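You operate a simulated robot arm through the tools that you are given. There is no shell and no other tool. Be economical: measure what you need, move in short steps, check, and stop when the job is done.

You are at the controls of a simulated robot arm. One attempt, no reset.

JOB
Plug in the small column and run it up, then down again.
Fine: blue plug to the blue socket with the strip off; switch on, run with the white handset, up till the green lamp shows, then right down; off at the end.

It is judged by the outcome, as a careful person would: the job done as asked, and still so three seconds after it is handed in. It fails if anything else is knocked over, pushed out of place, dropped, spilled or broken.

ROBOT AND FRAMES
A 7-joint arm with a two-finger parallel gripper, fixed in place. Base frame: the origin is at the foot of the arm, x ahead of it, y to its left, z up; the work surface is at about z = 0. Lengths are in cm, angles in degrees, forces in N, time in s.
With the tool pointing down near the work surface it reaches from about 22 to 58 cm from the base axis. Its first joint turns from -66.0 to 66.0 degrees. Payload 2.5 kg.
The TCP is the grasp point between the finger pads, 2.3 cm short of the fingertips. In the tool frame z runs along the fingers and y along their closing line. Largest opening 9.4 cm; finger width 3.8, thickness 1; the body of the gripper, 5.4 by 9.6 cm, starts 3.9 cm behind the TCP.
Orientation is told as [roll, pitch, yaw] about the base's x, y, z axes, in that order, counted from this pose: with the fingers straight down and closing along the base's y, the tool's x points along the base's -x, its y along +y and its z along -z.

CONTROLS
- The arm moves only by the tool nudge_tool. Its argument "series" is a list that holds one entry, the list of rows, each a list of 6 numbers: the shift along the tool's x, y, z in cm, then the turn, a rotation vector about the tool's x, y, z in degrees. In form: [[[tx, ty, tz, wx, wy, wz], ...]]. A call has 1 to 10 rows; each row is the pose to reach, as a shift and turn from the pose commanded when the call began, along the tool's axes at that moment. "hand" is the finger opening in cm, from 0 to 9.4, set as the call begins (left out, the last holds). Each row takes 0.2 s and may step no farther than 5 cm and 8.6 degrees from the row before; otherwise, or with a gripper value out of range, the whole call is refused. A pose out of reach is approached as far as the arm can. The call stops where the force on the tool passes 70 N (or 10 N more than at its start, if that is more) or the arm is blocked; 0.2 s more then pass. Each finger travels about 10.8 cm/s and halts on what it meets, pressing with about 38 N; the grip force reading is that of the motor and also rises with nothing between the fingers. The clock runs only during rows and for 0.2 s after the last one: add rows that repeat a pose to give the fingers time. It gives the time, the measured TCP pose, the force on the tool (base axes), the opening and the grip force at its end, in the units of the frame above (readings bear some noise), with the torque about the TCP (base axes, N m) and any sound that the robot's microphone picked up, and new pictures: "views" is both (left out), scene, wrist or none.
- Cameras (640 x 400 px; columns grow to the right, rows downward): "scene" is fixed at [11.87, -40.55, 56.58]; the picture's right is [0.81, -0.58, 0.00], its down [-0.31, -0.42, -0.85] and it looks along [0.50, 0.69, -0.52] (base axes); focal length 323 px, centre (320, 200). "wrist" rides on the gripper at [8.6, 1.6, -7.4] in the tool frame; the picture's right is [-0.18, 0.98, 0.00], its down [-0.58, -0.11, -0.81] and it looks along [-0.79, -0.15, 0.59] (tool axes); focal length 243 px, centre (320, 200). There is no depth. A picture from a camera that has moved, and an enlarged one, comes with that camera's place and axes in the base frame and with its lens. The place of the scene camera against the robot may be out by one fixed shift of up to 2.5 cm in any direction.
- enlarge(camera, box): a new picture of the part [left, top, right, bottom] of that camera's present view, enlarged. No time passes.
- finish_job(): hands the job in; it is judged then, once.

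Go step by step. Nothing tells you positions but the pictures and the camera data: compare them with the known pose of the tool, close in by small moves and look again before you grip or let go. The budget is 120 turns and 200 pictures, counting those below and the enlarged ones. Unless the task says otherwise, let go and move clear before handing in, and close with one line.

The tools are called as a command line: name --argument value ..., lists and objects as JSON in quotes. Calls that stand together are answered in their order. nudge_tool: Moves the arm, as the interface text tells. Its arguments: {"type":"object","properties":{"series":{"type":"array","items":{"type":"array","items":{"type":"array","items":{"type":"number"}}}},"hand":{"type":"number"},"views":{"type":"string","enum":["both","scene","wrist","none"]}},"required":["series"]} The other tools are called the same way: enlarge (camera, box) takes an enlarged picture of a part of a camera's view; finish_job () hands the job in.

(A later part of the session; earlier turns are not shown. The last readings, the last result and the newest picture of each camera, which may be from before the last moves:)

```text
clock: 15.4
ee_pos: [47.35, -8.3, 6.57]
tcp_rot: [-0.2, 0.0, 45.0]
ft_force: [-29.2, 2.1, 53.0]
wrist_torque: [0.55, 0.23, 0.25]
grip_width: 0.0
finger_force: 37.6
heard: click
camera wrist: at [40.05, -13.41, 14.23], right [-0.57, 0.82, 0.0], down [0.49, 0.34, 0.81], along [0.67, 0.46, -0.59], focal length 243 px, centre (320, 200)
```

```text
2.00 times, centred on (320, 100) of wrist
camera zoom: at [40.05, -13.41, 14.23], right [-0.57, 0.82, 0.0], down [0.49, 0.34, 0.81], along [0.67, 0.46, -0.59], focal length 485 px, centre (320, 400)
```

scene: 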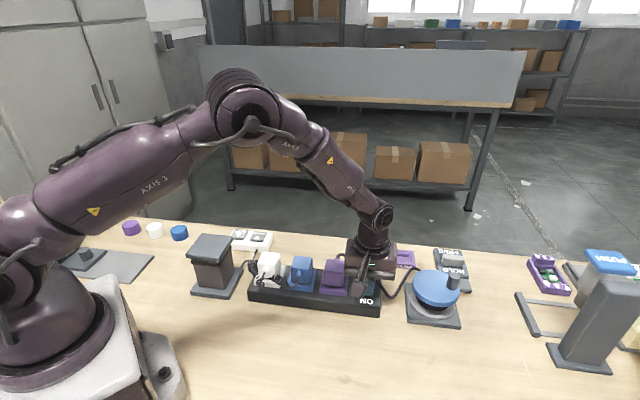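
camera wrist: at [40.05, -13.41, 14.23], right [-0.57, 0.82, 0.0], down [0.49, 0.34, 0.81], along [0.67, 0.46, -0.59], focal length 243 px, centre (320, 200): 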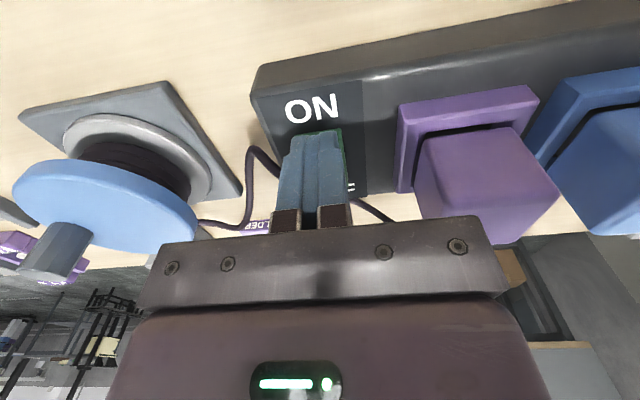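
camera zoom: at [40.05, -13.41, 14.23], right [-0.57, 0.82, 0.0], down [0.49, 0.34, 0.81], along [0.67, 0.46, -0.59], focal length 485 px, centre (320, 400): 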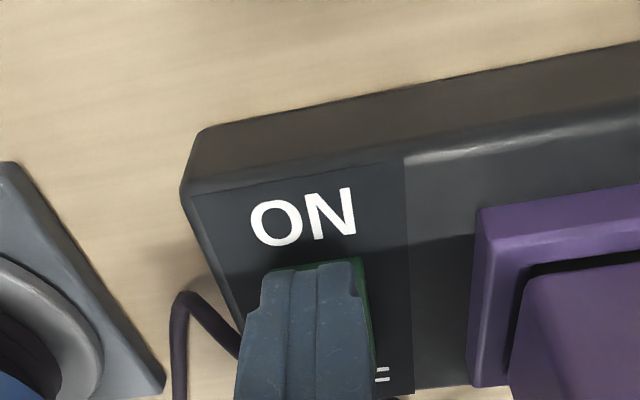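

A click was heard. I'll lift straight off and check the rocker.

nudge_tool --series '[[[0, 0, -1.5, 0, 0, 0], [0, 0, -5, 0, 0, 0], [0, 0, -9, 0, 0, 0], [0, 0, -9, 0, 0, 0]]]'

enlarge --camera "scene" --box '[345, 260, 395, 310]'

enlarge --camera "scene" --box '[180, 210, 320, 310]'

```text
clock: 16.4
ee_pos: [47.06, -8.31, 15.45]
tcp_rot: [0.0, 0.0, 45.0]
ft_force: [-0.3, 0.0, -0.2]
wrist_torque: [0.0, 0.02, -0.01]
grip_width: 0.0
finger_force: 37.4
camera wrist: at [39.78, -13.38, 22.97], right [-0.57, 0.82, 0.0], down [0.49, 0.33, 0.81], along [0.67, 0.46, -0.59], focal length 243 px, centre (320, 200)
```

scene: 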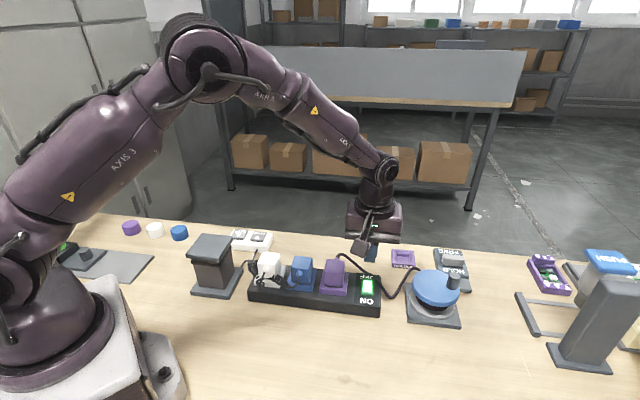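
wrist: 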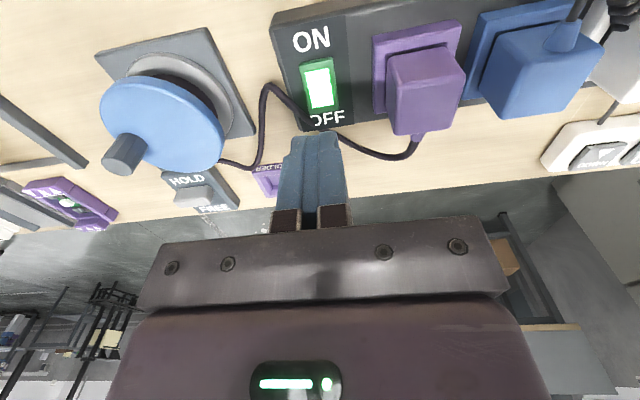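

```text
8.00 times, centred on (370, 285) of scene
camera zoom: at [11.87, -40.55, 56.58], right [0.81, -0.58, 0.0], down [-0.31, -0.42, -0.85], along [0.5, 0.69, -0.52], focal length 2585 px, centre (-80, -480)
```

zoom: 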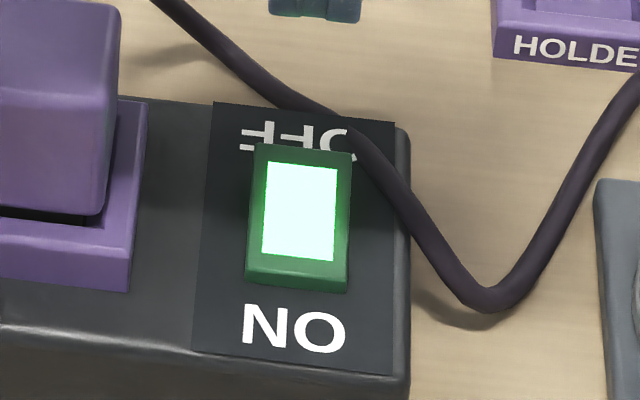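

```text
4.00 times, centred on (250, 260) of scene
camera zoom: at [11.87, -40.55, 56.58], right [0.81, -0.58, 0.0], down [-0.31, -0.42, -0.85], along [0.5, 0.69, -0.52], focal length 1293 px, centre (600, -40)
```

zoom: 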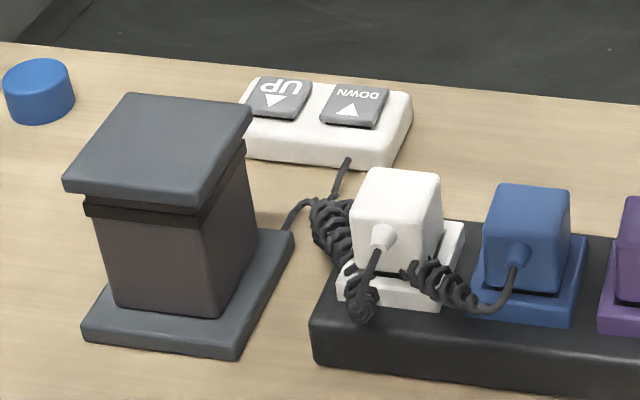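

The strip is on (rocker lit). Next is the handset's UP button, near (34, 26). I'll turn the wrist back so the camera stays clear of the rising column, and travel over there high.

nudge_tool --series '[[[-1.65, 3.38, -1, 0, 0, 7], [-3.3, 6.76, -1, 0, 0, 14], [-4.95, 10.1, -1, 0, 0, 21], [-6.6, 13.5, -1, 0, 0, 28], [-8.25, 16.9, -1, 0, 0, 35], [-9.9, 20.3, -1, 0, 0, 42], [-11.55, 23.6, -1, 0, 0, 49], [-13.2, 27, -1, 0, 0, 56], [-14.85, 30.4, -1, 0, 0, 63], [-14.85, 30.4, -1, 0, 0, 63]]]'

```text
clock: 18.6
ee_pos: [36.15, 23.45, 16.22]
tcp_rot: [0.1, -0.1, -18.1]
ft_force: [0.7, 0.3, 0.5]
wrist_torque: [0.05, 0.0, 0.01]
grip_width: 0.02
finger_force: 38.5
camera wrist: at [28.38, 27.62, 23.73], right [0.48, 0.88, 0.0], down [0.52, -0.28, 0.81], along [0.71, -0.39, -0.59], focal length 243 px, centre (320, 200)
```

scene: 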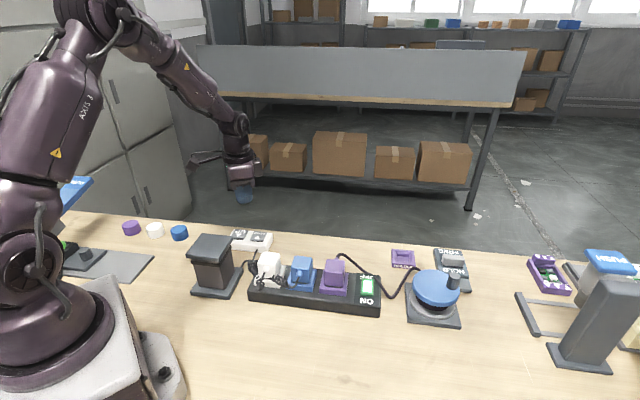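
wrist: 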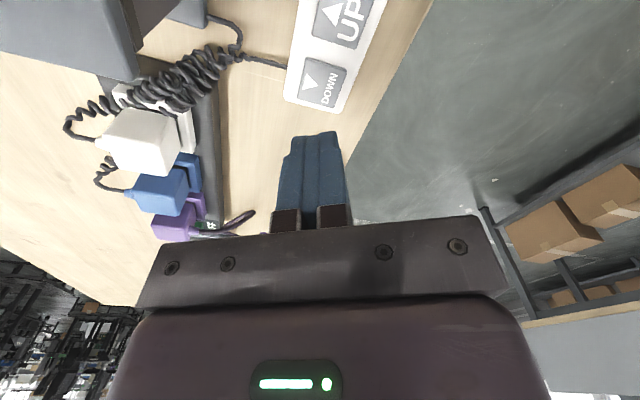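

The UP button is near (34.8, 25.9) and DOWN near (38.1, 22.4). The column top is about (24.5, 17) at z≈12, well clear of the gripper. I'll move above UP and square up.

nudge_tool --series '[[[0.8, 0.8, 1.5, 0, 0, 6.75], [1.6, 1.5, 3, 0, 0, 13.5], [2.04, 1.9, 4.5, 0, 0, 20.25], [2.04, 1.9, 6.5, 0, 0, 27], [2.04, 1.9, 6.5, 0, 0, 27]]]'

enlarge --camera "wrist" --box '[160, 0, 480, 200]'

enlarge --camera "scene" --box '[180, 190, 320, 310]'

```text
clock: 19.8
ee_pos: [34.88, 25.87, 9.68]
tcp_rot: [0.2, -0.1, -45.1]
ft_force: [-1.2, -1.1, 1.1]
wrist_torque: [0.01, -0.02, 0.0]
grip_width: 0.01
finger_force: 37.4
camera wrist: at [29.79, 33.17, 17.32], right [0.83, 0.56, 0.0], down [0.33, -0.49, 0.81], along [0.46, -0.67, -0.59], focal length 243 px, centre (320, 200)
```

scene: 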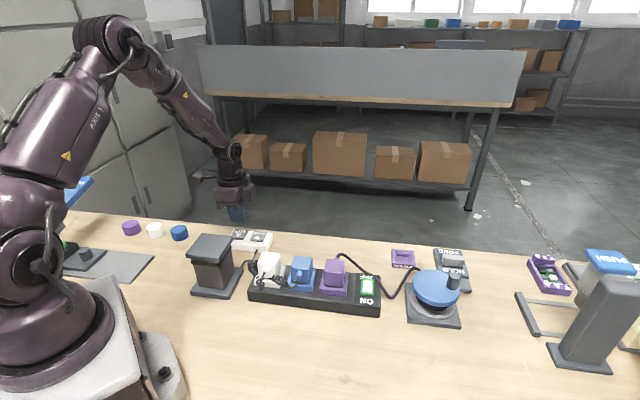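
wrist: 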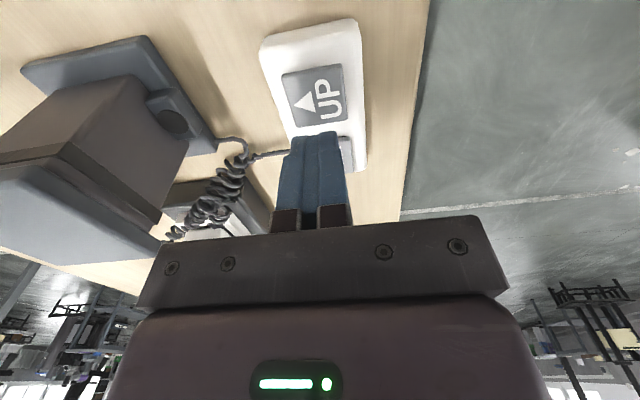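

```text
2.00 times, centred on (320, 100) of wrist
camera zoom: at [29.79, 33.17, 17.32], right [0.83, 0.56, 0.0], down [0.33, -0.49, 0.81], along [0.46, -0.67, -0.59], focal length 485 px, centre (320, 400)
```

zoom: 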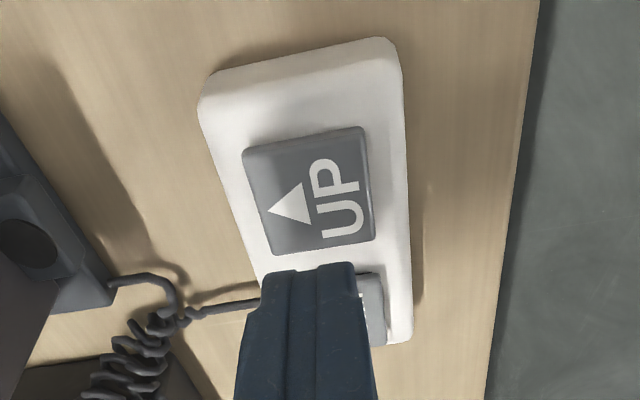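

```text
3.33 times, centred on (250, 250) of scene
camera zoom: at [11.87, -40.55, 56.58], right [0.81, -0.58, 0.0], down [-0.31, -0.42, -0.85], along [0.5, 0.69, -0.52], focal length 1077 px, centre (553, 33)
```

zoom: 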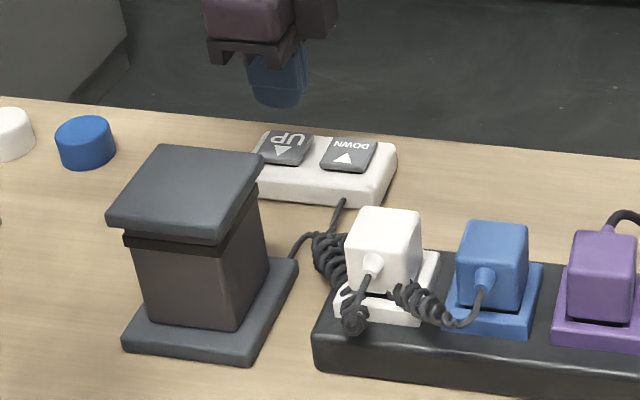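

The column's lamp (dark now) is visible on its base in the wrist view. UP is about 0.35 cm off to the tool's +x and -y; I'll correct and lower to just above the button.

nudge_tool --series '[[[0.35, -0.35, 1.5, 0, 0, 0], [0.35, -0.35, 3, 0, 0, 0], [0.35, -0.35, 3.8, 0, 0, 0], [0.35, -0.35, 3.8, 0, 0, 0]]]'

enlarge --camera "wrist" --box '[160, 0, 480, 200]'

enlarge --camera "scene" --box '[180, 190, 320, 310]'

```text
clock: 20.8
ee_pos: [34.37, 25.94, 6.07]
tcp_rot: [0.1, 0.0, -45.1]
ft_force: [-1.0, -0.1, 0.4]
wrist_torque: [-0.01, -0.04, -0.01]
grip_width: 0.0
finger_force: 38.5
camera wrist: at [29.35, 33.22, 13.55], right [0.82, 0.57, 0.0], down [0.33, -0.49, 0.81], along [0.46, -0.67, -0.59], focal length 243 px, centre (320, 200)
```

scene: 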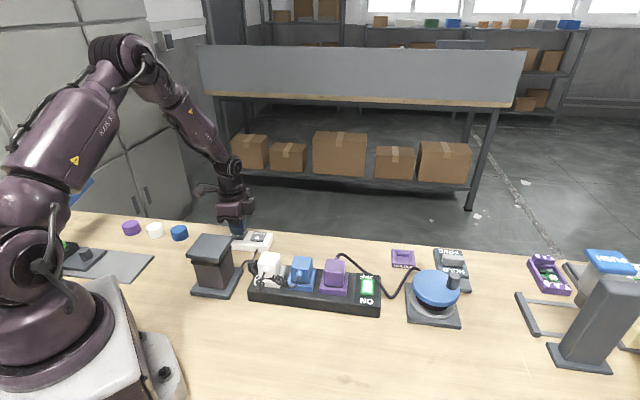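
wrist: 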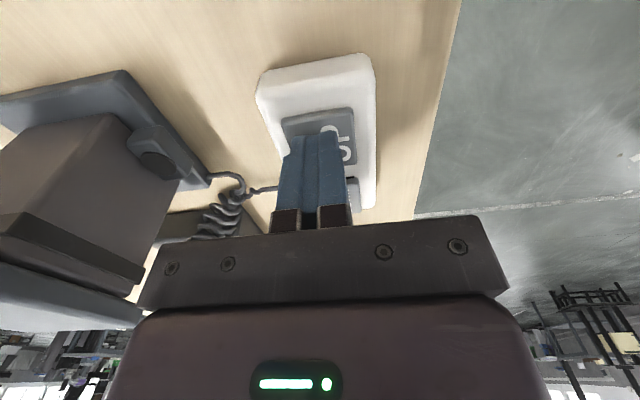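

```text
2.00 times, centred on (320, 100) of wrist
camera zoom: at [29.35, 33.22, 13.55], right [0.82, 0.57, 0.0], down [0.33, -0.49, 0.81], along [0.46, -0.67, -0.59], focal length 485 px, centre (320, 400)
```

zoom: 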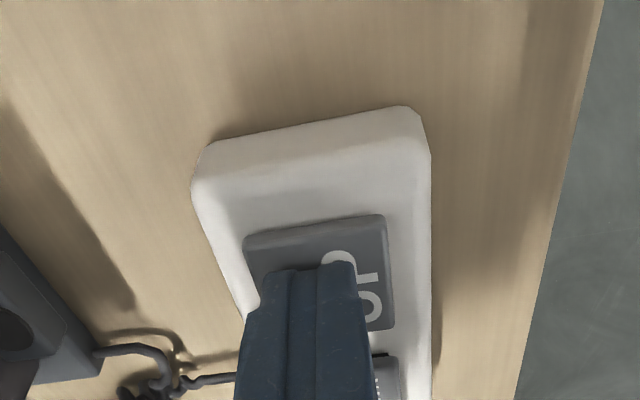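

```text
3.33 times, centred on (250, 250) of scene
camera zoom: at [11.87, -40.55, 56.58], right [0.81, -0.58, 0.0], down [-0.31, -0.42, -0.85], along [0.5, 0.69, -0.52], focal length 1077 px, centre (553, 33)
```

zoom: 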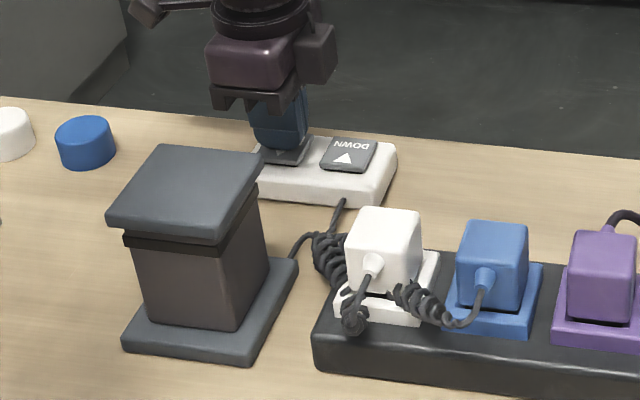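

Centred on UP. I'll press down slowly now.

nudge_tool --series '[[[0, 0, 0.3, 0, 0, 0], [0, 0, 0.6, 0, 0, 0], [0, 0, 0.8, 0, 0, 0]]]'

```text
clock: 21.6
ee_pos: [34.41, 26.11, 5.24]
tcp_rot: [0.1, 0.0, -44.8]
ft_force: [-2.9, -2.9, 5.2]
wrist_torque: [-0.04, 0.08, -0.01]
grip_width: 0.0
finger_force: 38.5
heard: click
camera wrist: at [29.46, 33.35, 12.79], right [0.82, 0.57, 0.0], down [0.33, -0.49, 0.81], along [0.46, -0.67, -0.59], focal length 243 px, centre (320, 200)
```

scene: 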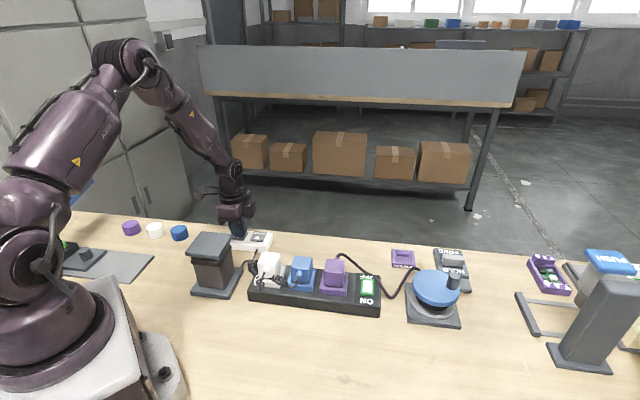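
wrist: 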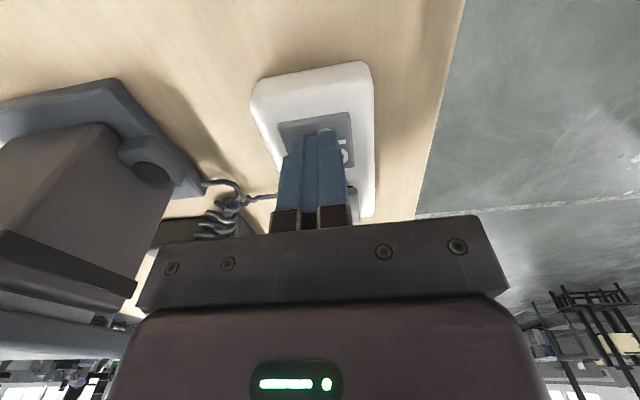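

It clicked, with about 5 N of contact. I'll hold for a second and see whether the column rises.

nudge_tool --series '[[[0, 0, 0, 0, 0, 0], [0, 0, 0, 0, 0, 0], [0, 0, 0, 0, 0, 0], [0, 0, 0, 0, 0, 0]]]'

```text
clock: 22.6
ee_pos: [34.45, 26.23, 5.28]
tcp_rot: [0.1, -0.2, -45.0]
ft_force: [-2.5, -1.2, 5.2]
wrist_torque: [0.01, 0.04, -0.01]
grip_width: 0.0
finger_force: 37.7
camera wrist: at [29.47, 33.36, 12.78], right [0.82, 0.57, 0.0], down [0.33, -0.49, 0.81], along [0.46, -0.67, -0.59], focal length 243 px, centre (320, 200)
```

scene: 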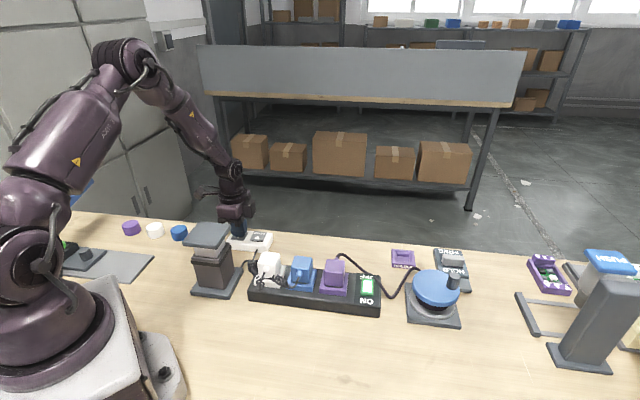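
wrist: 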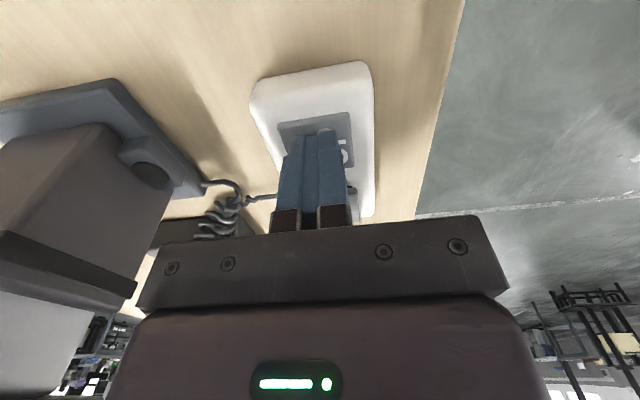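

The column is rising steadily. I'll keep holding and watch the lamp.

nudge_tool --series '[[[0, 0, 0, 0, 0, 0], [0, 0, 0, 0, 0, 0], [0, 0, 0, 0, 0, 0], [0, 0, 0, 0, 0, 0]]]'

```text
clock: 23.6
ee_pos: [34.48, 26.2, 5.27]
tcp_rot: [0.1, -0.1, -45.1]
ft_force: [0.8, -0.4, 6.2]
wrist_torque: [0.01, 0.0, 0.01]
grip_width: 0.0
finger_force: 38.2
camera wrist: at [29.47, 33.36, 12.78], right [0.82, 0.57, 0.0], down [0.33, -0.49, 0.81], along [0.46, -0.67, -0.59], focal length 243 px, centre (320, 200)
```

scene: 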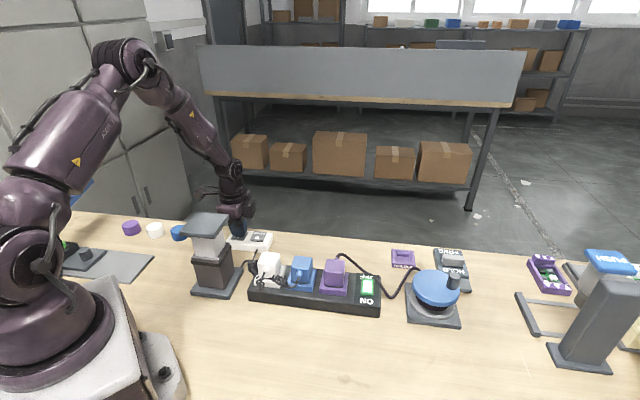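
wrist: 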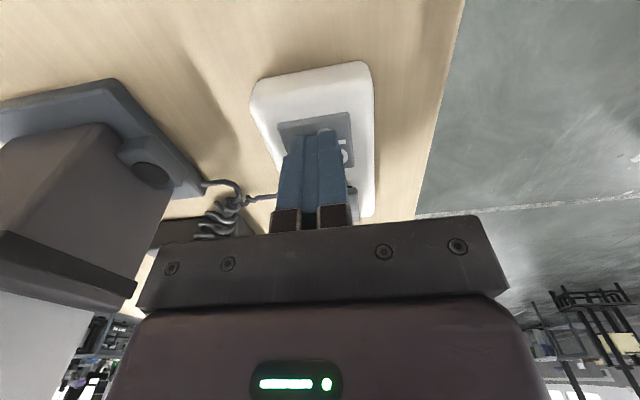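

Still rising and the lamp is still dark; continuing to hold.

nudge_tool --series '[[[0, 0, 0, 0, 0, 0], [0, 0, 0, 0, 0, 0], [0, 0, 0, 0, 0, 0]]]'

```text
clock: 24.4
ee_pos: [34.55, 26.23, 5.28]
tcp_rot: [0.1, -0.1, -45.1]
ft_force: [1.4, 1.7, 6.8]
wrist_torque: [0.05, 0.01, 0.01]
grip_width: 0.0
finger_force: 38.3
camera wrist: at [29.47, 33.36, 12.78], right [0.82, 0.57, 0.0], down [0.33, -0.49, 0.81], along [0.46, -0.67, -0.59], focal length 243 px, centre (320, 200)
```

scene: 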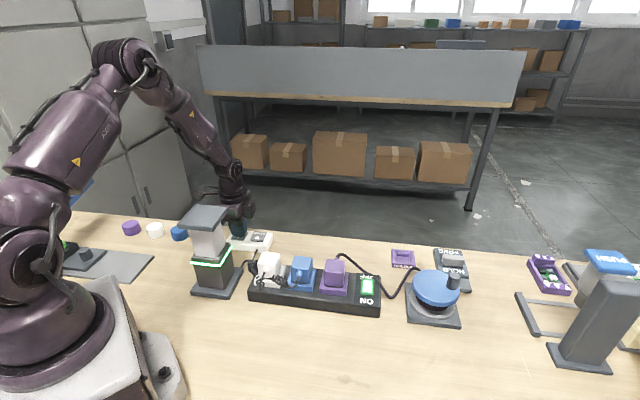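
wrist: 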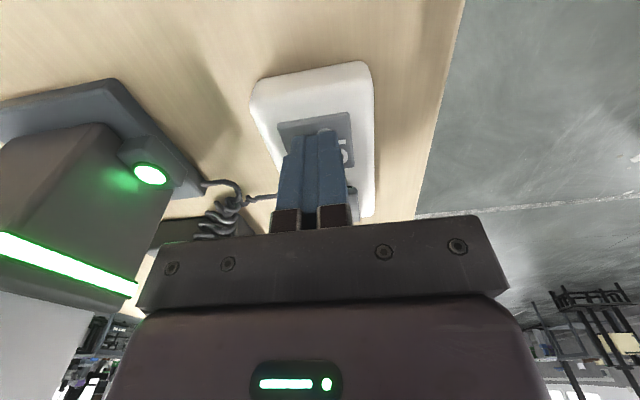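

The green lamp and band are lit: top reached. I'll release UP at once and shift along the handset toward DOWN.

nudge_tool --series '[[[0, 0, -2.5, 0, 0, 0], [0, 0, -5, 0, 0, 0], [-2.4, 0, -5, 0, 0, 0], [-4.8, 0, -5, 0, 0, 0], [-4.8, 0, -5, 0, 0, 0]]]'

enlarge --camera "wrist" --box '[160, 0, 480, 200]'

enlarge --camera "scene" --box '[180, 190, 320, 310]'

```text
clock: 25.6
ee_pos: [37.97, 22.62, 10.4]
tcp_rot: [0.0, -0.1, -44.8]
ft_force: [-0.2, -0.2, -0.1]
wrist_torque: [0.01, -0.01, 0.03]
grip_width: 0.0
finger_force: 38.3
camera wrist: at [32.87, 29.83, 17.96], right [0.82, 0.57, 0.0], down [0.33, -0.49, 0.81], along [0.46, -0.67, -0.59], focal length 243 px, centre (320, 200)
```

scene: 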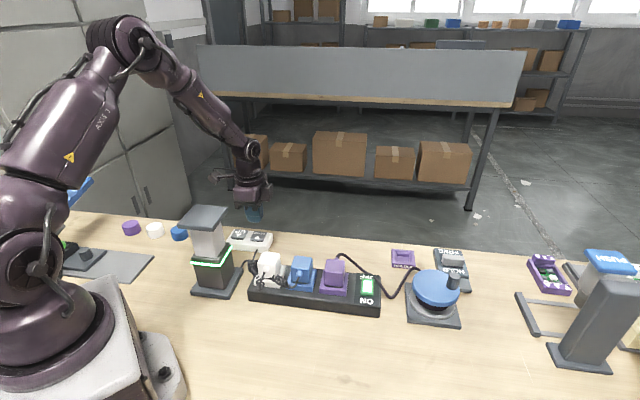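
wrist: 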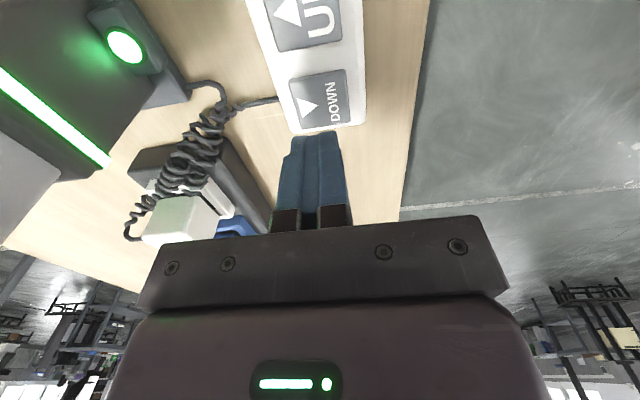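

```text
2.00 times, centred on (320, 100) of wrist
camera zoom: at [32.87, 29.83, 17.96], right [0.82, 0.57, 0.0], down [0.33, -0.49, 0.81], along [0.46, -0.67, -0.59], focal length 485 px, centre (320, 400)
```

zoom: 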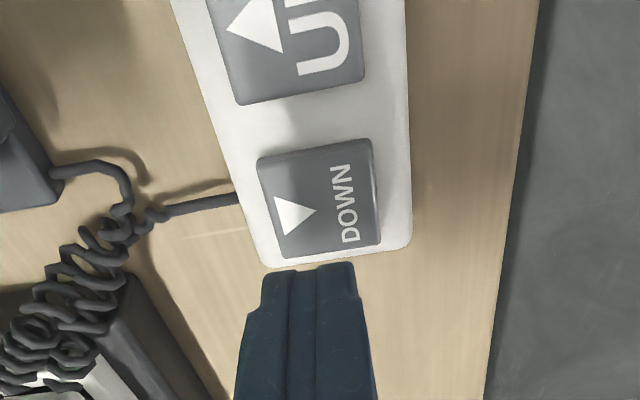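

```text
3.33 times, centred on (250, 250) of scene
camera zoom: at [11.87, -40.55, 56.58], right [0.81, -0.58, 0.0], down [-0.31, -0.42, -0.85], along [0.5, 0.69, -0.52], focal length 1077 px, centre (553, 33)
```

zoom: 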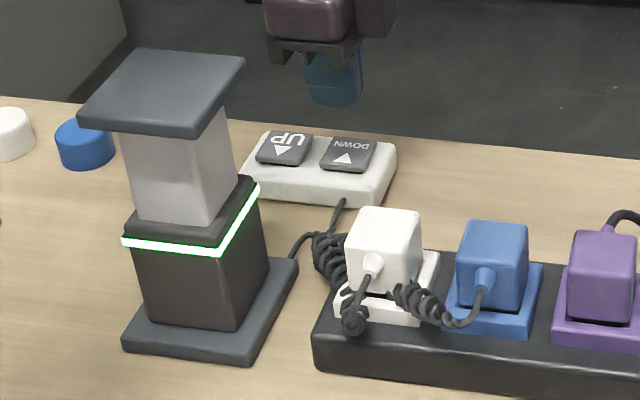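

The handset hasn't moved and the lamp stays lit. DOWN is about 0.25 cm toward tool -x; I'll lower onto it and press.

nudge_tool --series '[[[-0.25, -0.1, 2, 0, 0, 0], [-0.25, -0.1, 4, 0, 0, 0], [-0.25, -0.1, 4.6, 0, 0, 0], [-0.25, -0.1, 4.95, 0, 0, 0], [-0.25, -0.1, 5.15, 0, 0, 0], [-0.25, -0.1, 5.15, 0, 0, 0]]]'

```text
clock: 27.0
ee_pos: [38.03, 22.27, 5.4]
tcp_rot: [0.1, -0.1, -45.0]
ft_force: [-0.4, -2.3, 3.6]
wrist_torque: [-0.05, 0.02, 0.02]
grip_width: 0.01
finger_force: 37.8
heard: click
camera wrist: at [32.97, 29.5, 12.8], right [0.82, 0.57, 0.0], down [0.33, -0.49, 0.81], along [0.46, -0.67, -0.59], focal length 243 px, centre (320, 200)
```

scene: 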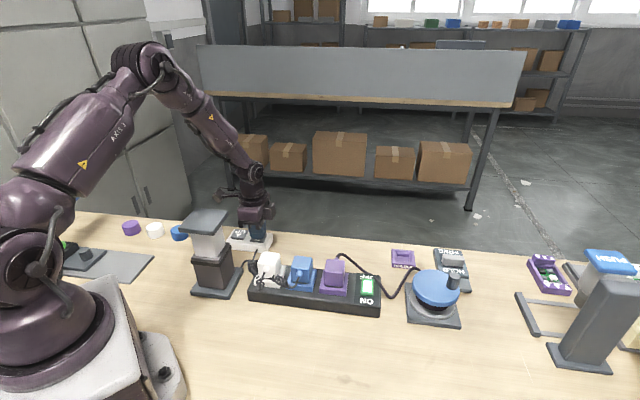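
wrist: 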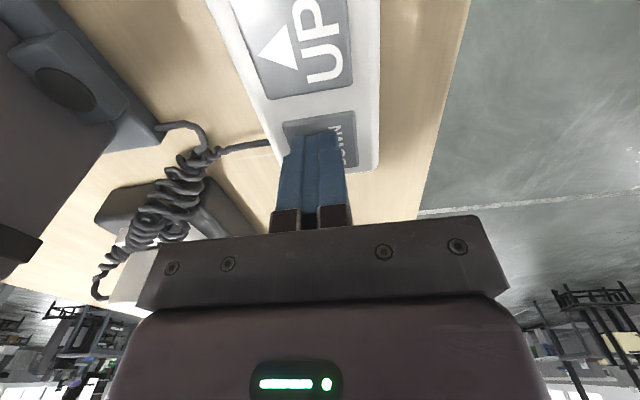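

It clicked, the lamp went out, and the column is coming down. I'll hold until it is fully down.

nudge_tool --series '[[[0, 0, 0.05, 0, 0, 0], [0, 0, 0.05, 0, 0, 0], [0, 0, 0.05, 0, 0, 0], [0, 0, 0.05, 0, 0, 0], [0, 0, 0.05, 0, 0, 0], [0, 0, 0.05, 0, 0, 0], [0, 0, 0.05, 0, 0, 0], [0, 0, 0.05, 0, 0, 0]]]' --views "none"

enlarge --camera "scene" --box '[180, 190, 320, 310]'

```text
clock: 28.8
ee_pos: [38.09, 22.33, 5.16]
tcp_rot: [0.0, -0.1, -45.0]
ft_force: [0.3, -2.6, 8.2]
wrist_torque: [-0.03, 0.01, -0.01]
grip_width: 0.01
finger_force: 38.1
```

```text
3.33 times, centred on (250, 250) of scene
camera zoom: at [11.87, -40.55, 56.58], right [0.81, -0.58, 0.0], down [-0.31, -0.42, -0.85], along [0.5, 0.69, -0.52], focal length 1077 px, centre (553, 33)
```

zoom: 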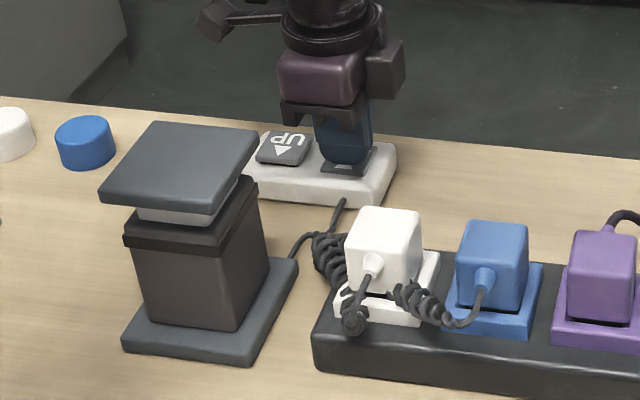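

Nearly down; I'll hold for about another 1.6 s.

nudge_tool --series '[[[0, 0, 0, 0, 0, 0], [0, 0, 0, 0, 0, 0], [0, 0, 0, 0, 0, 0], [0, 0, 0, 0, 0, 0], [0, 0, 0, 0, 0, 0], [0, 0, 0, 0, 0, 0], [0, 0, 0, 0, 0, 0], [0, 0, 0, 0, 0, 0]]]' --views "none"

enlarge --camera "scene" --box '[180, 190, 320, 310]'

```text
clock: 30.6
ee_pos: [37.99, 22.3, 5.12]
tcp_rot: [0.2, -0.2, -45.0]
ft_force: [2.0, 0.9, 6.8]
wrist_torque: [0.03, -0.03, 0.01]
grip_width: 0.0
finger_force: 37.9
```

```text
3.33 times, centred on (250, 250) of scene
camera zoom: at [11.87, -40.55, 56.58], right [0.81, -0.58, 0.0], down [-0.31, -0.42, -0.85], along [0.5, 0.69, -0.52], focal length 1077 px, centre (553, 33)
```

zoom: 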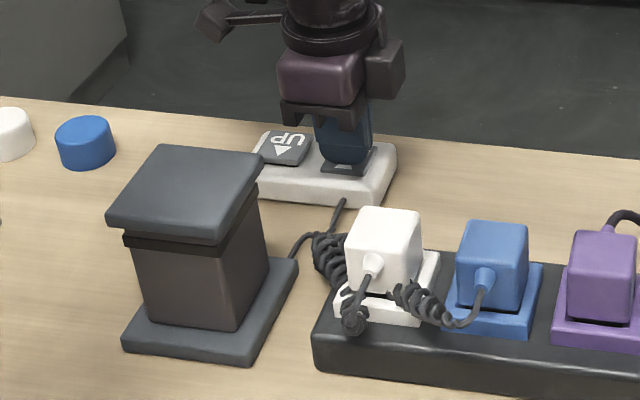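

The column is back exactly as it was at the start. I'll release DOWN and carry the closed fingers high over to the switch's OFF end.

nudge_tool --series '[[[0, 0, -4, 0, 0, 0], [0, 0, -9, 0, 0, 0], [-4, -1.8, -11, 0, 0, 0], [-8, -3.6, -11, 0, 0, 0], [-12, -5.4, -11, 0, 0, 0], [-16, -7.2, -11, 0, 0, 0], [-20, -9, -11, 0, 0, 0], [-24, -10.7, -10, 0, 0, 0], [-27.7, -12.3, -8, 0, 0, 0], [-27.7, -12.3, -8, 0, 0, 0]]]'

enlarge --camera "wrist" --box '[180, 0, 460, 175]'

enlarge --camera "scene" --box '[320, 220, 420, 310]'

```text
clock: 32.8
ee_pos: [48.35, -5.87, 13.21]
tcp_rot: [0.0, -0.1, -45.0]
ft_force: [0.6, -0.9, 0.3]
wrist_torque: [0.0, 0.01, 0.03]
grip_width: 0.02
finger_force: 38.5
camera wrist: at [43.34, 1.31, 20.86], right [0.82, 0.57, 0.0], down [0.33, -0.49, 0.81], along [0.46, -0.67, -0.59], focal length 243 px, centre (320, 200)
```

scene: 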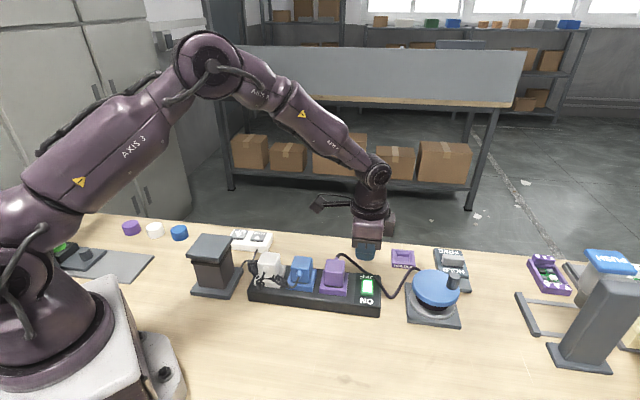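
wrist: 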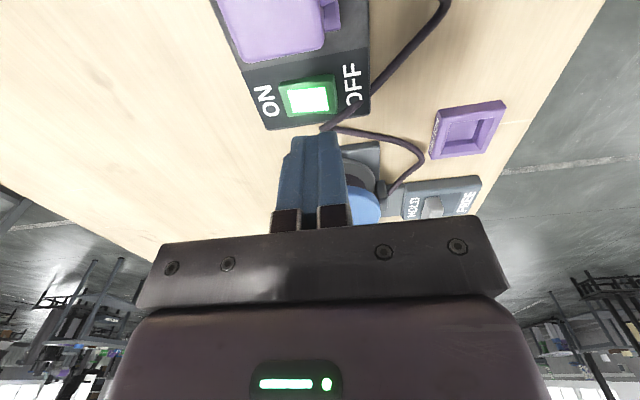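

```text
2.29 times, centred on (320, 88) of wrist
camera zoom: at [43.34, 1.31, 20.86], right [0.82, 0.57, 0.0], down [0.33, -0.49, 0.81], along [0.46, -0.67, -0.59], focal length 555 px, centre (320, 457)
```

zoom: 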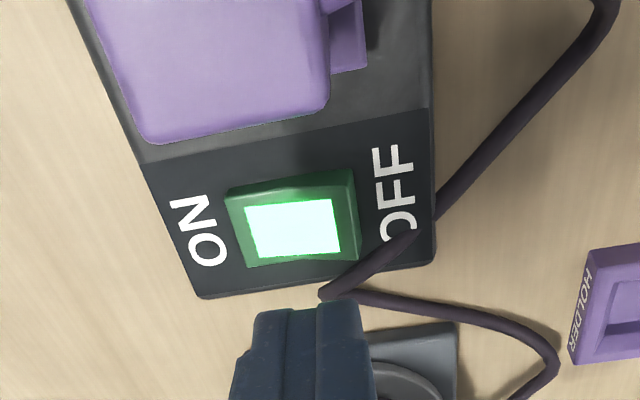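

```text
4.44 times, centred on (370, 265) of scene
camera zoom: at [11.87, -40.56, 56.58], right [0.81, -0.58, 0.0], down [-0.31, -0.42, -0.85], along [0.5, 0.69, -0.52], focal length 1436 px, centre (98, -89)
```

zoom: 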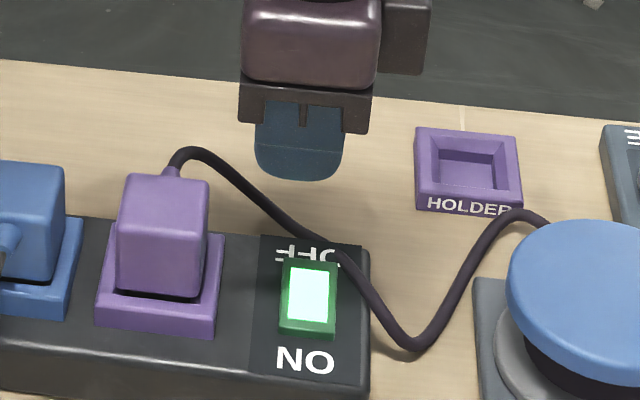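

The rocker's OFF end is about 0.6 cm to tool -x and 0.3 cm to -y of the tool, and the purple cord stays just outside the fingers. I'll press OFF slowly.

nudge_tool --series '[[[-0.6, -0.3, 2.5, 0, 0, 0], [-0.6, -0.3, 4.5, 0, 0, 0], [-0.6, -0.3, 5.2, 0, 0, 0], [-0.6, -0.3, 5.2, 0, 0, 0]]]'

enlarge --camera "wrist" --box '[180, 0, 460, 175]'

enlarge --camera "scene" --box '[320, 220, 420, 310]'

```text
clock: 33.8
ee_pos: [48.77, -6.48, 8.03]
tcp_rot: [0.1, -0.1, -45.0]
ft_force: [-0.1, 0.4, 1.0]
wrist_torque: [-0.03, 0.01, 0.0]
grip_width: 0.0
finger_force: 38.2
camera wrist: at [43.76, 0.84, 15.61], right [0.82, 0.57, 0.0], down [0.33, -0.49, 0.81], along [0.46, -0.67, -0.59], focal length 243 px, centre (320, 200)
```

scene: 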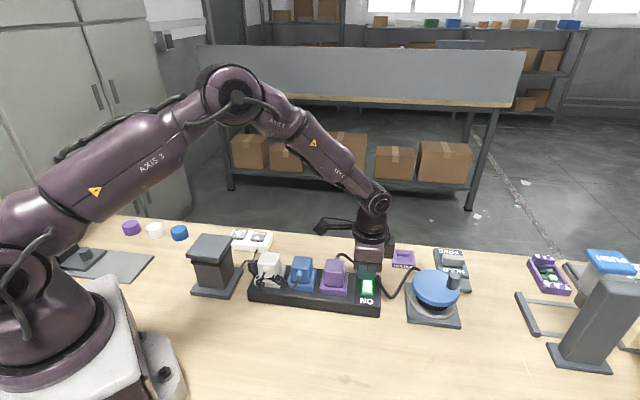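
wrist: 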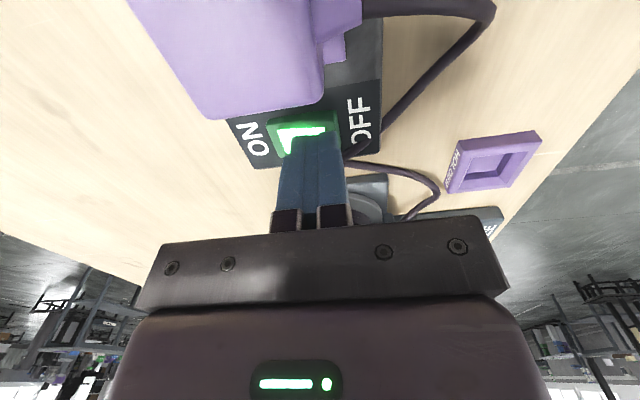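

```text
2.29 times, centred on (320, 88) of wrist
camera zoom: at [43.76, 0.84, 15.61], right [0.82, 0.57, 0.0], down [0.33, -0.49, 0.81], along [0.46, -0.67, -0.59], focal length 555 px, centre (320, 457)
```

zoom: 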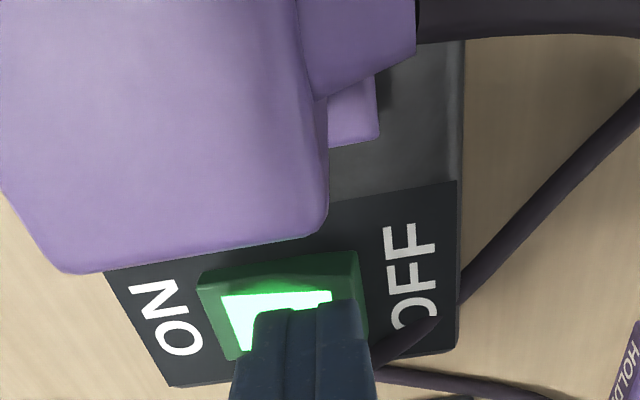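

```text
4.44 times, centred on (370, 265) of scene
camera zoom: at [11.87, -40.55, 56.58], right [0.81, -0.58, 0.0], down [-0.31, -0.42, -0.85], along [0.5, 0.69, -0.52], focal length 1436 px, centre (98, -89)
```

zoom: 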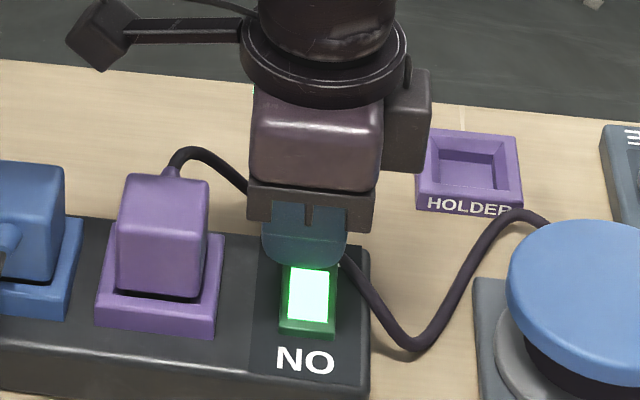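

The fingertips are over the OFF half with the cord clear. I'll press.

nudge_tool --series '[[[0, -0.1, 0.6, 0, 0, 0], [0, -0.1, 1.0, 0, 0, 0], [0, -0.1, 1.3, 0, 0, 0], [0, -0.1, 1.5, 0, 0, 0], [0, -0.1, 1.5, 0, 0, 0]]]'

```text
clock: 35.0
ee_pos: [49.05, -6.43, 6.6]
tcp_rot: [0.4, -0.2, -44.9]
ft_force: [-0.4, 9.2, 20.3]
wrist_torque: [0.22, 0.28, -0.13]
grip_width: 0.01
finger_force: 37.6
heard: click
camera wrist: at [43.96, 0.73, 14.17], right [0.82, 0.57, 0.01], down [0.33, -0.49, 0.81], along [0.46, -0.66, -0.59], focal length 243 px, centre (320, 200)
```

scene: 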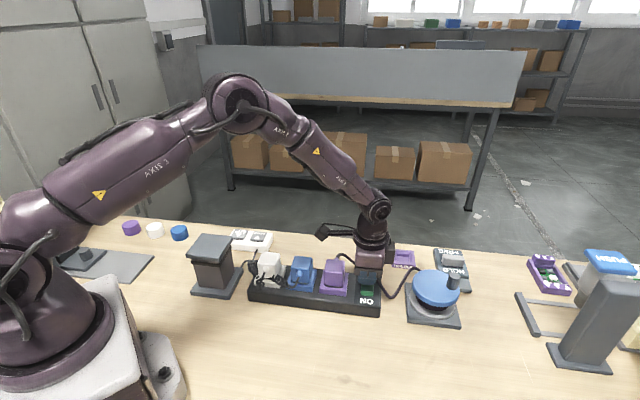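
wrist: 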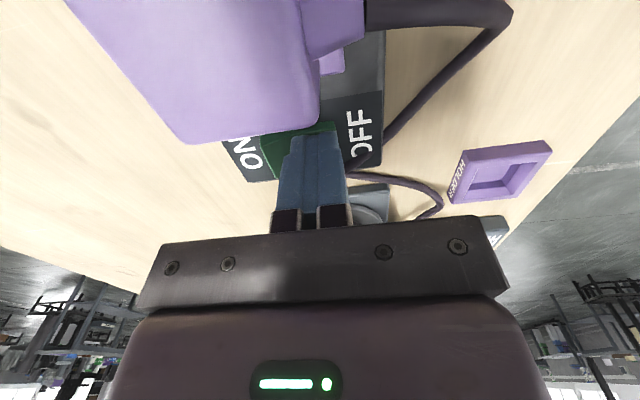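

Click heard and the rocker light is out. I'll lift clear and do a final check.

nudge_tool --series '[[[0, 0, -1.5, 0, 0, 0], [0, 0, -5, 0, 0, 0], [0, 0, -10, 0, 0, 0], [0, 0, -14, 0, 0, 0], [0, 0, -14, 0, 0, 0]]]'

enlarge --camera "scene" --box '[180, 210, 400, 330]'

enlarge --camera "scene" --box '[345, 260, 395, 310]'

```text
clock: 36.2
ee_pos: [48.81, -6.77, 20.65]
tcp_rot: [0.0, -0.1, -45.0]
ft_force: [0.6, 0.0, -0.9]
wrist_torque: [0.04, 0.02, 0.0]
grip_width: 0.0
finger_force: 38.1
heard: click
camera wrist: at [43.87, 0.44, 28.15], right [0.82, 0.57, 0.0], down [0.33, -0.49, 0.81], along [0.46, -0.67, -0.59], focal length 243 px, centre (320, 200)
```

scene: 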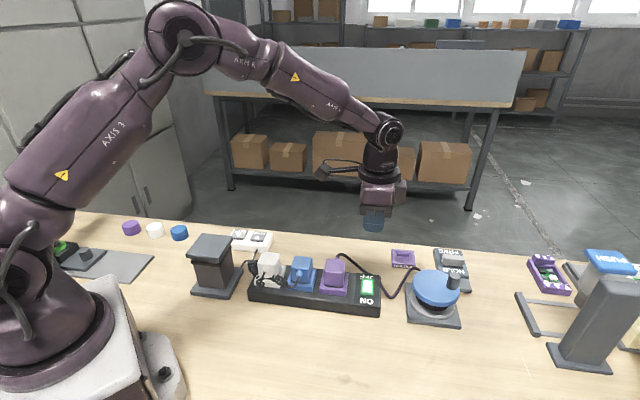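
wrist: 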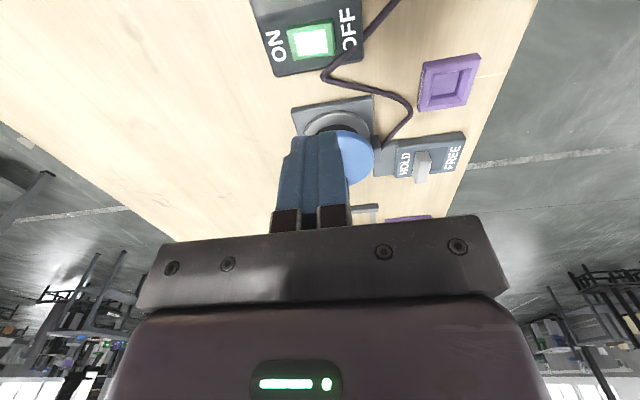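

```text
2.91 times, centred on (290, 270) of scene
camera zoom: at [11.87, -40.55, 56.58], right [0.81, -0.58, 0.0], down [-0.31, -0.42, -0.85], along [0.5, 0.69, -0.52], focal length 940 px, centre (407, -4)
```

zoom: 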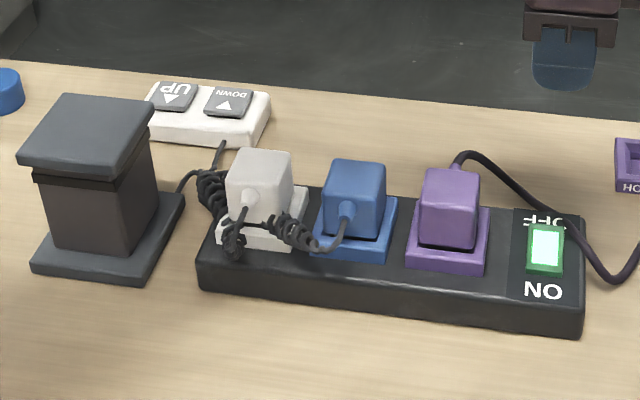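

```text
8.00 times, centred on (370, 285) of scene
camera zoom: at [11.87, -40.55, 56.58], right [0.81, -0.58, 0.0], down [-0.31, -0.42, -0.85], along [0.5, 0.69, -0.52], focal length 2585 px, centre (-80, -480)
```

zoom: 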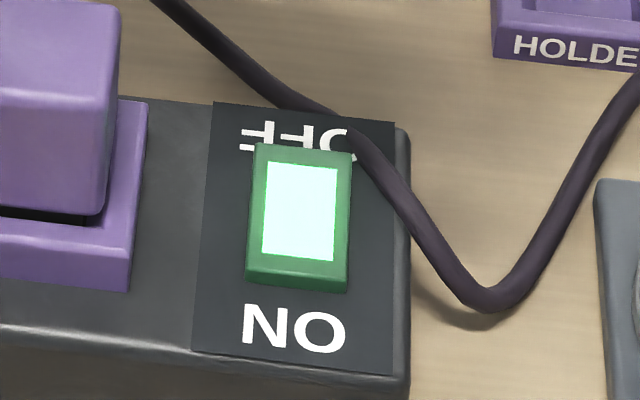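

The strip sprang back on: the press wasn't deep or far enough out. I'll press again, 0.5 cm farther toward the OFF end, and deeper.

nudge_tool --series '[[[0.3, 0.5, 4.5, 0, 0, 0], [0.3, 0.5, 9, 0, 0, 0], [0.3, 0.5, 12, 0, 0, 0], [0.3, 0.5, 12.6, 0, 0, 0], [0.3, 0.5, 12.6, 0, 0, 0]]]'

enlarge --camera "wrist" --box '[180, 0, 460, 175]'

enlarge --camera "scene" --box '[320, 220, 420, 310]'

```text
clock: 37.4
ee_pos: [49.08, -5.9, 7.94]
tcp_rot: [0.2, -0.2, -45.0]
ft_force: [0.4, 0.0, -0.4]
wrist_torque: [0.03, 0.0, 0.03]
grip_width: 0.0
finger_force: 38.4
camera wrist: at [44.11, 1.27, 15.6], right [0.82, 0.57, 0.0], down [0.33, -0.49, 0.81], along [0.46, -0.67, -0.59], focal length 243 px, centre (320, 200)
```

scene: 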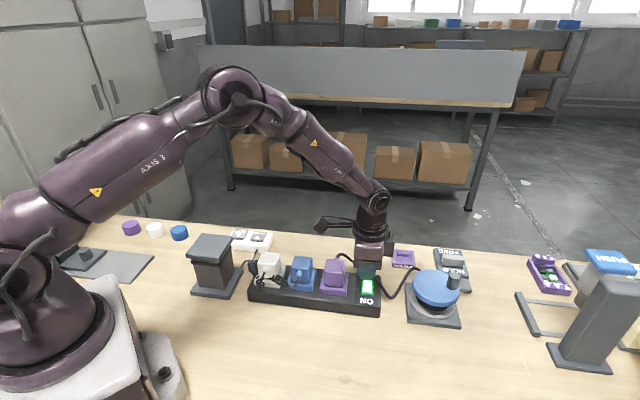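
wrist: 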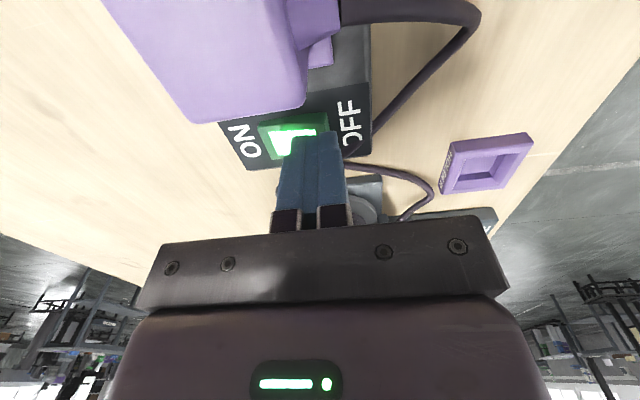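

```text
2.29 times, centred on (320, 88) of wrist
camera zoom: at [44.11, 1.27, 15.6], right [0.82, 0.57, 0.0], down [0.33, -0.49, 0.81], along [0.46, -0.67, -0.59], focal length 555 px, centre (320, 457)
```

zoom: 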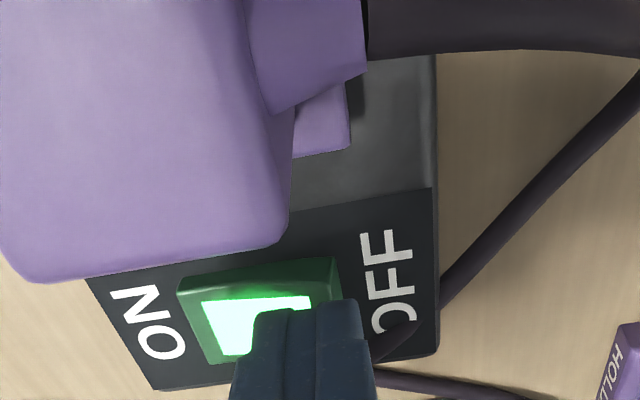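

```text
4.44 times, centred on (370, 265) of scene
camera zoom: at [11.87, -40.55, 56.58], right [0.81, -0.58, 0.0], down [-0.31, -0.42, -0.85], along [0.5, 0.69, -0.52], focal length 1436 px, centre (98, -89)
```

zoom: 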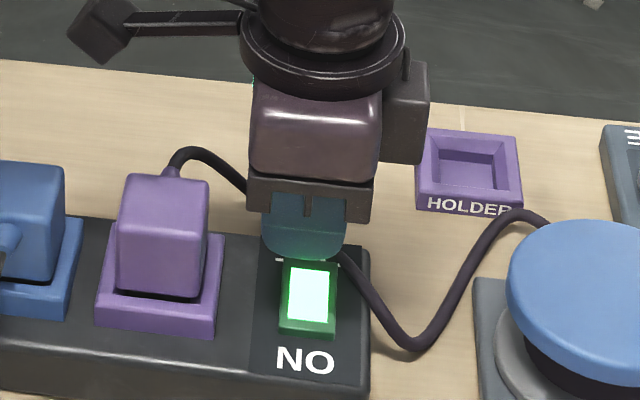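

The tip now overhangs the OFF edge slightly, with the cord just outside. I'll press to full depth.

nudge_tool --series '[[[0, -0.15, 0.7, 0, 0, 0], [0, -0.15, 1.1, 0, 0, 0], [0, -0.15, 1.4, 0, 0, 0], [0, -0.15, 1.7, 0, 0, 0], [0, -0.15, 1.95, 0, 0, 0], [0, -0.15, 1.95, 0, 0, 0]]]'

enlarge --camera "wrist" --box '[180, 0, 460, 175]'

```text
clock: 38.6
ee_pos: [49.0, -6.1, 6.58]
tcp_rot: [0.1, 0.1, -45.1]
ft_force: [-5.1, 1.9, 9.3]
wrist_torque: [-0.06, 0.13, -0.02]
grip_width: 0.0
finger_force: 38.1
heard: click
stopped in row 5: the force on the tool passed its limit at 78 N (the readings are from after the stop); the commanded pose is now the measured one
camera wrist: at [44.02, 1.16, 14.17], right [0.82, 0.57, 0.0], down [0.33, -0.49, 0.81], along [0.46, -0.66, -0.59], focal length 243 px, centre (320, 200)
```

scene: 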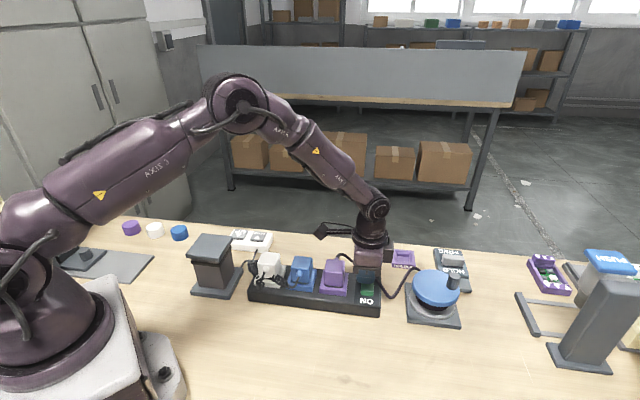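
wrist: 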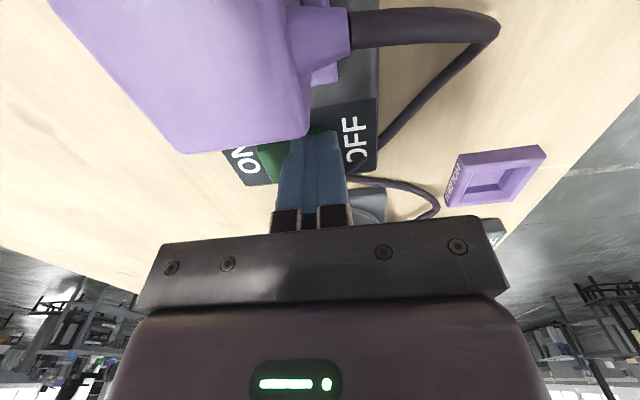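

```text
2.29 times, centred on (320, 88) of wrist
camera zoom: at [44.02, 1.16, 14.17], right [0.82, 0.57, 0.0], down [0.33, -0.49, 0.81], along [0.46, -0.66, -0.59], focal length 555 px, centre (320, 457)
```

zoom: 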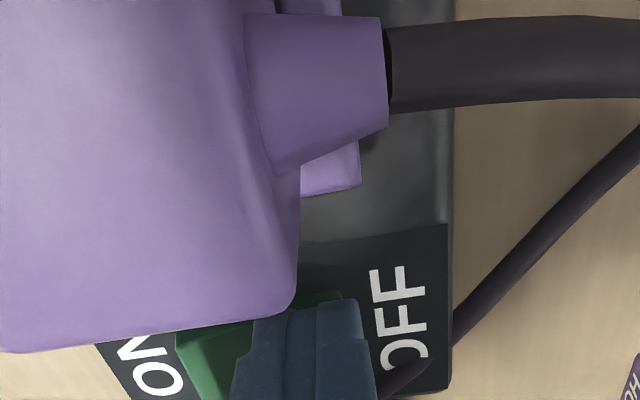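

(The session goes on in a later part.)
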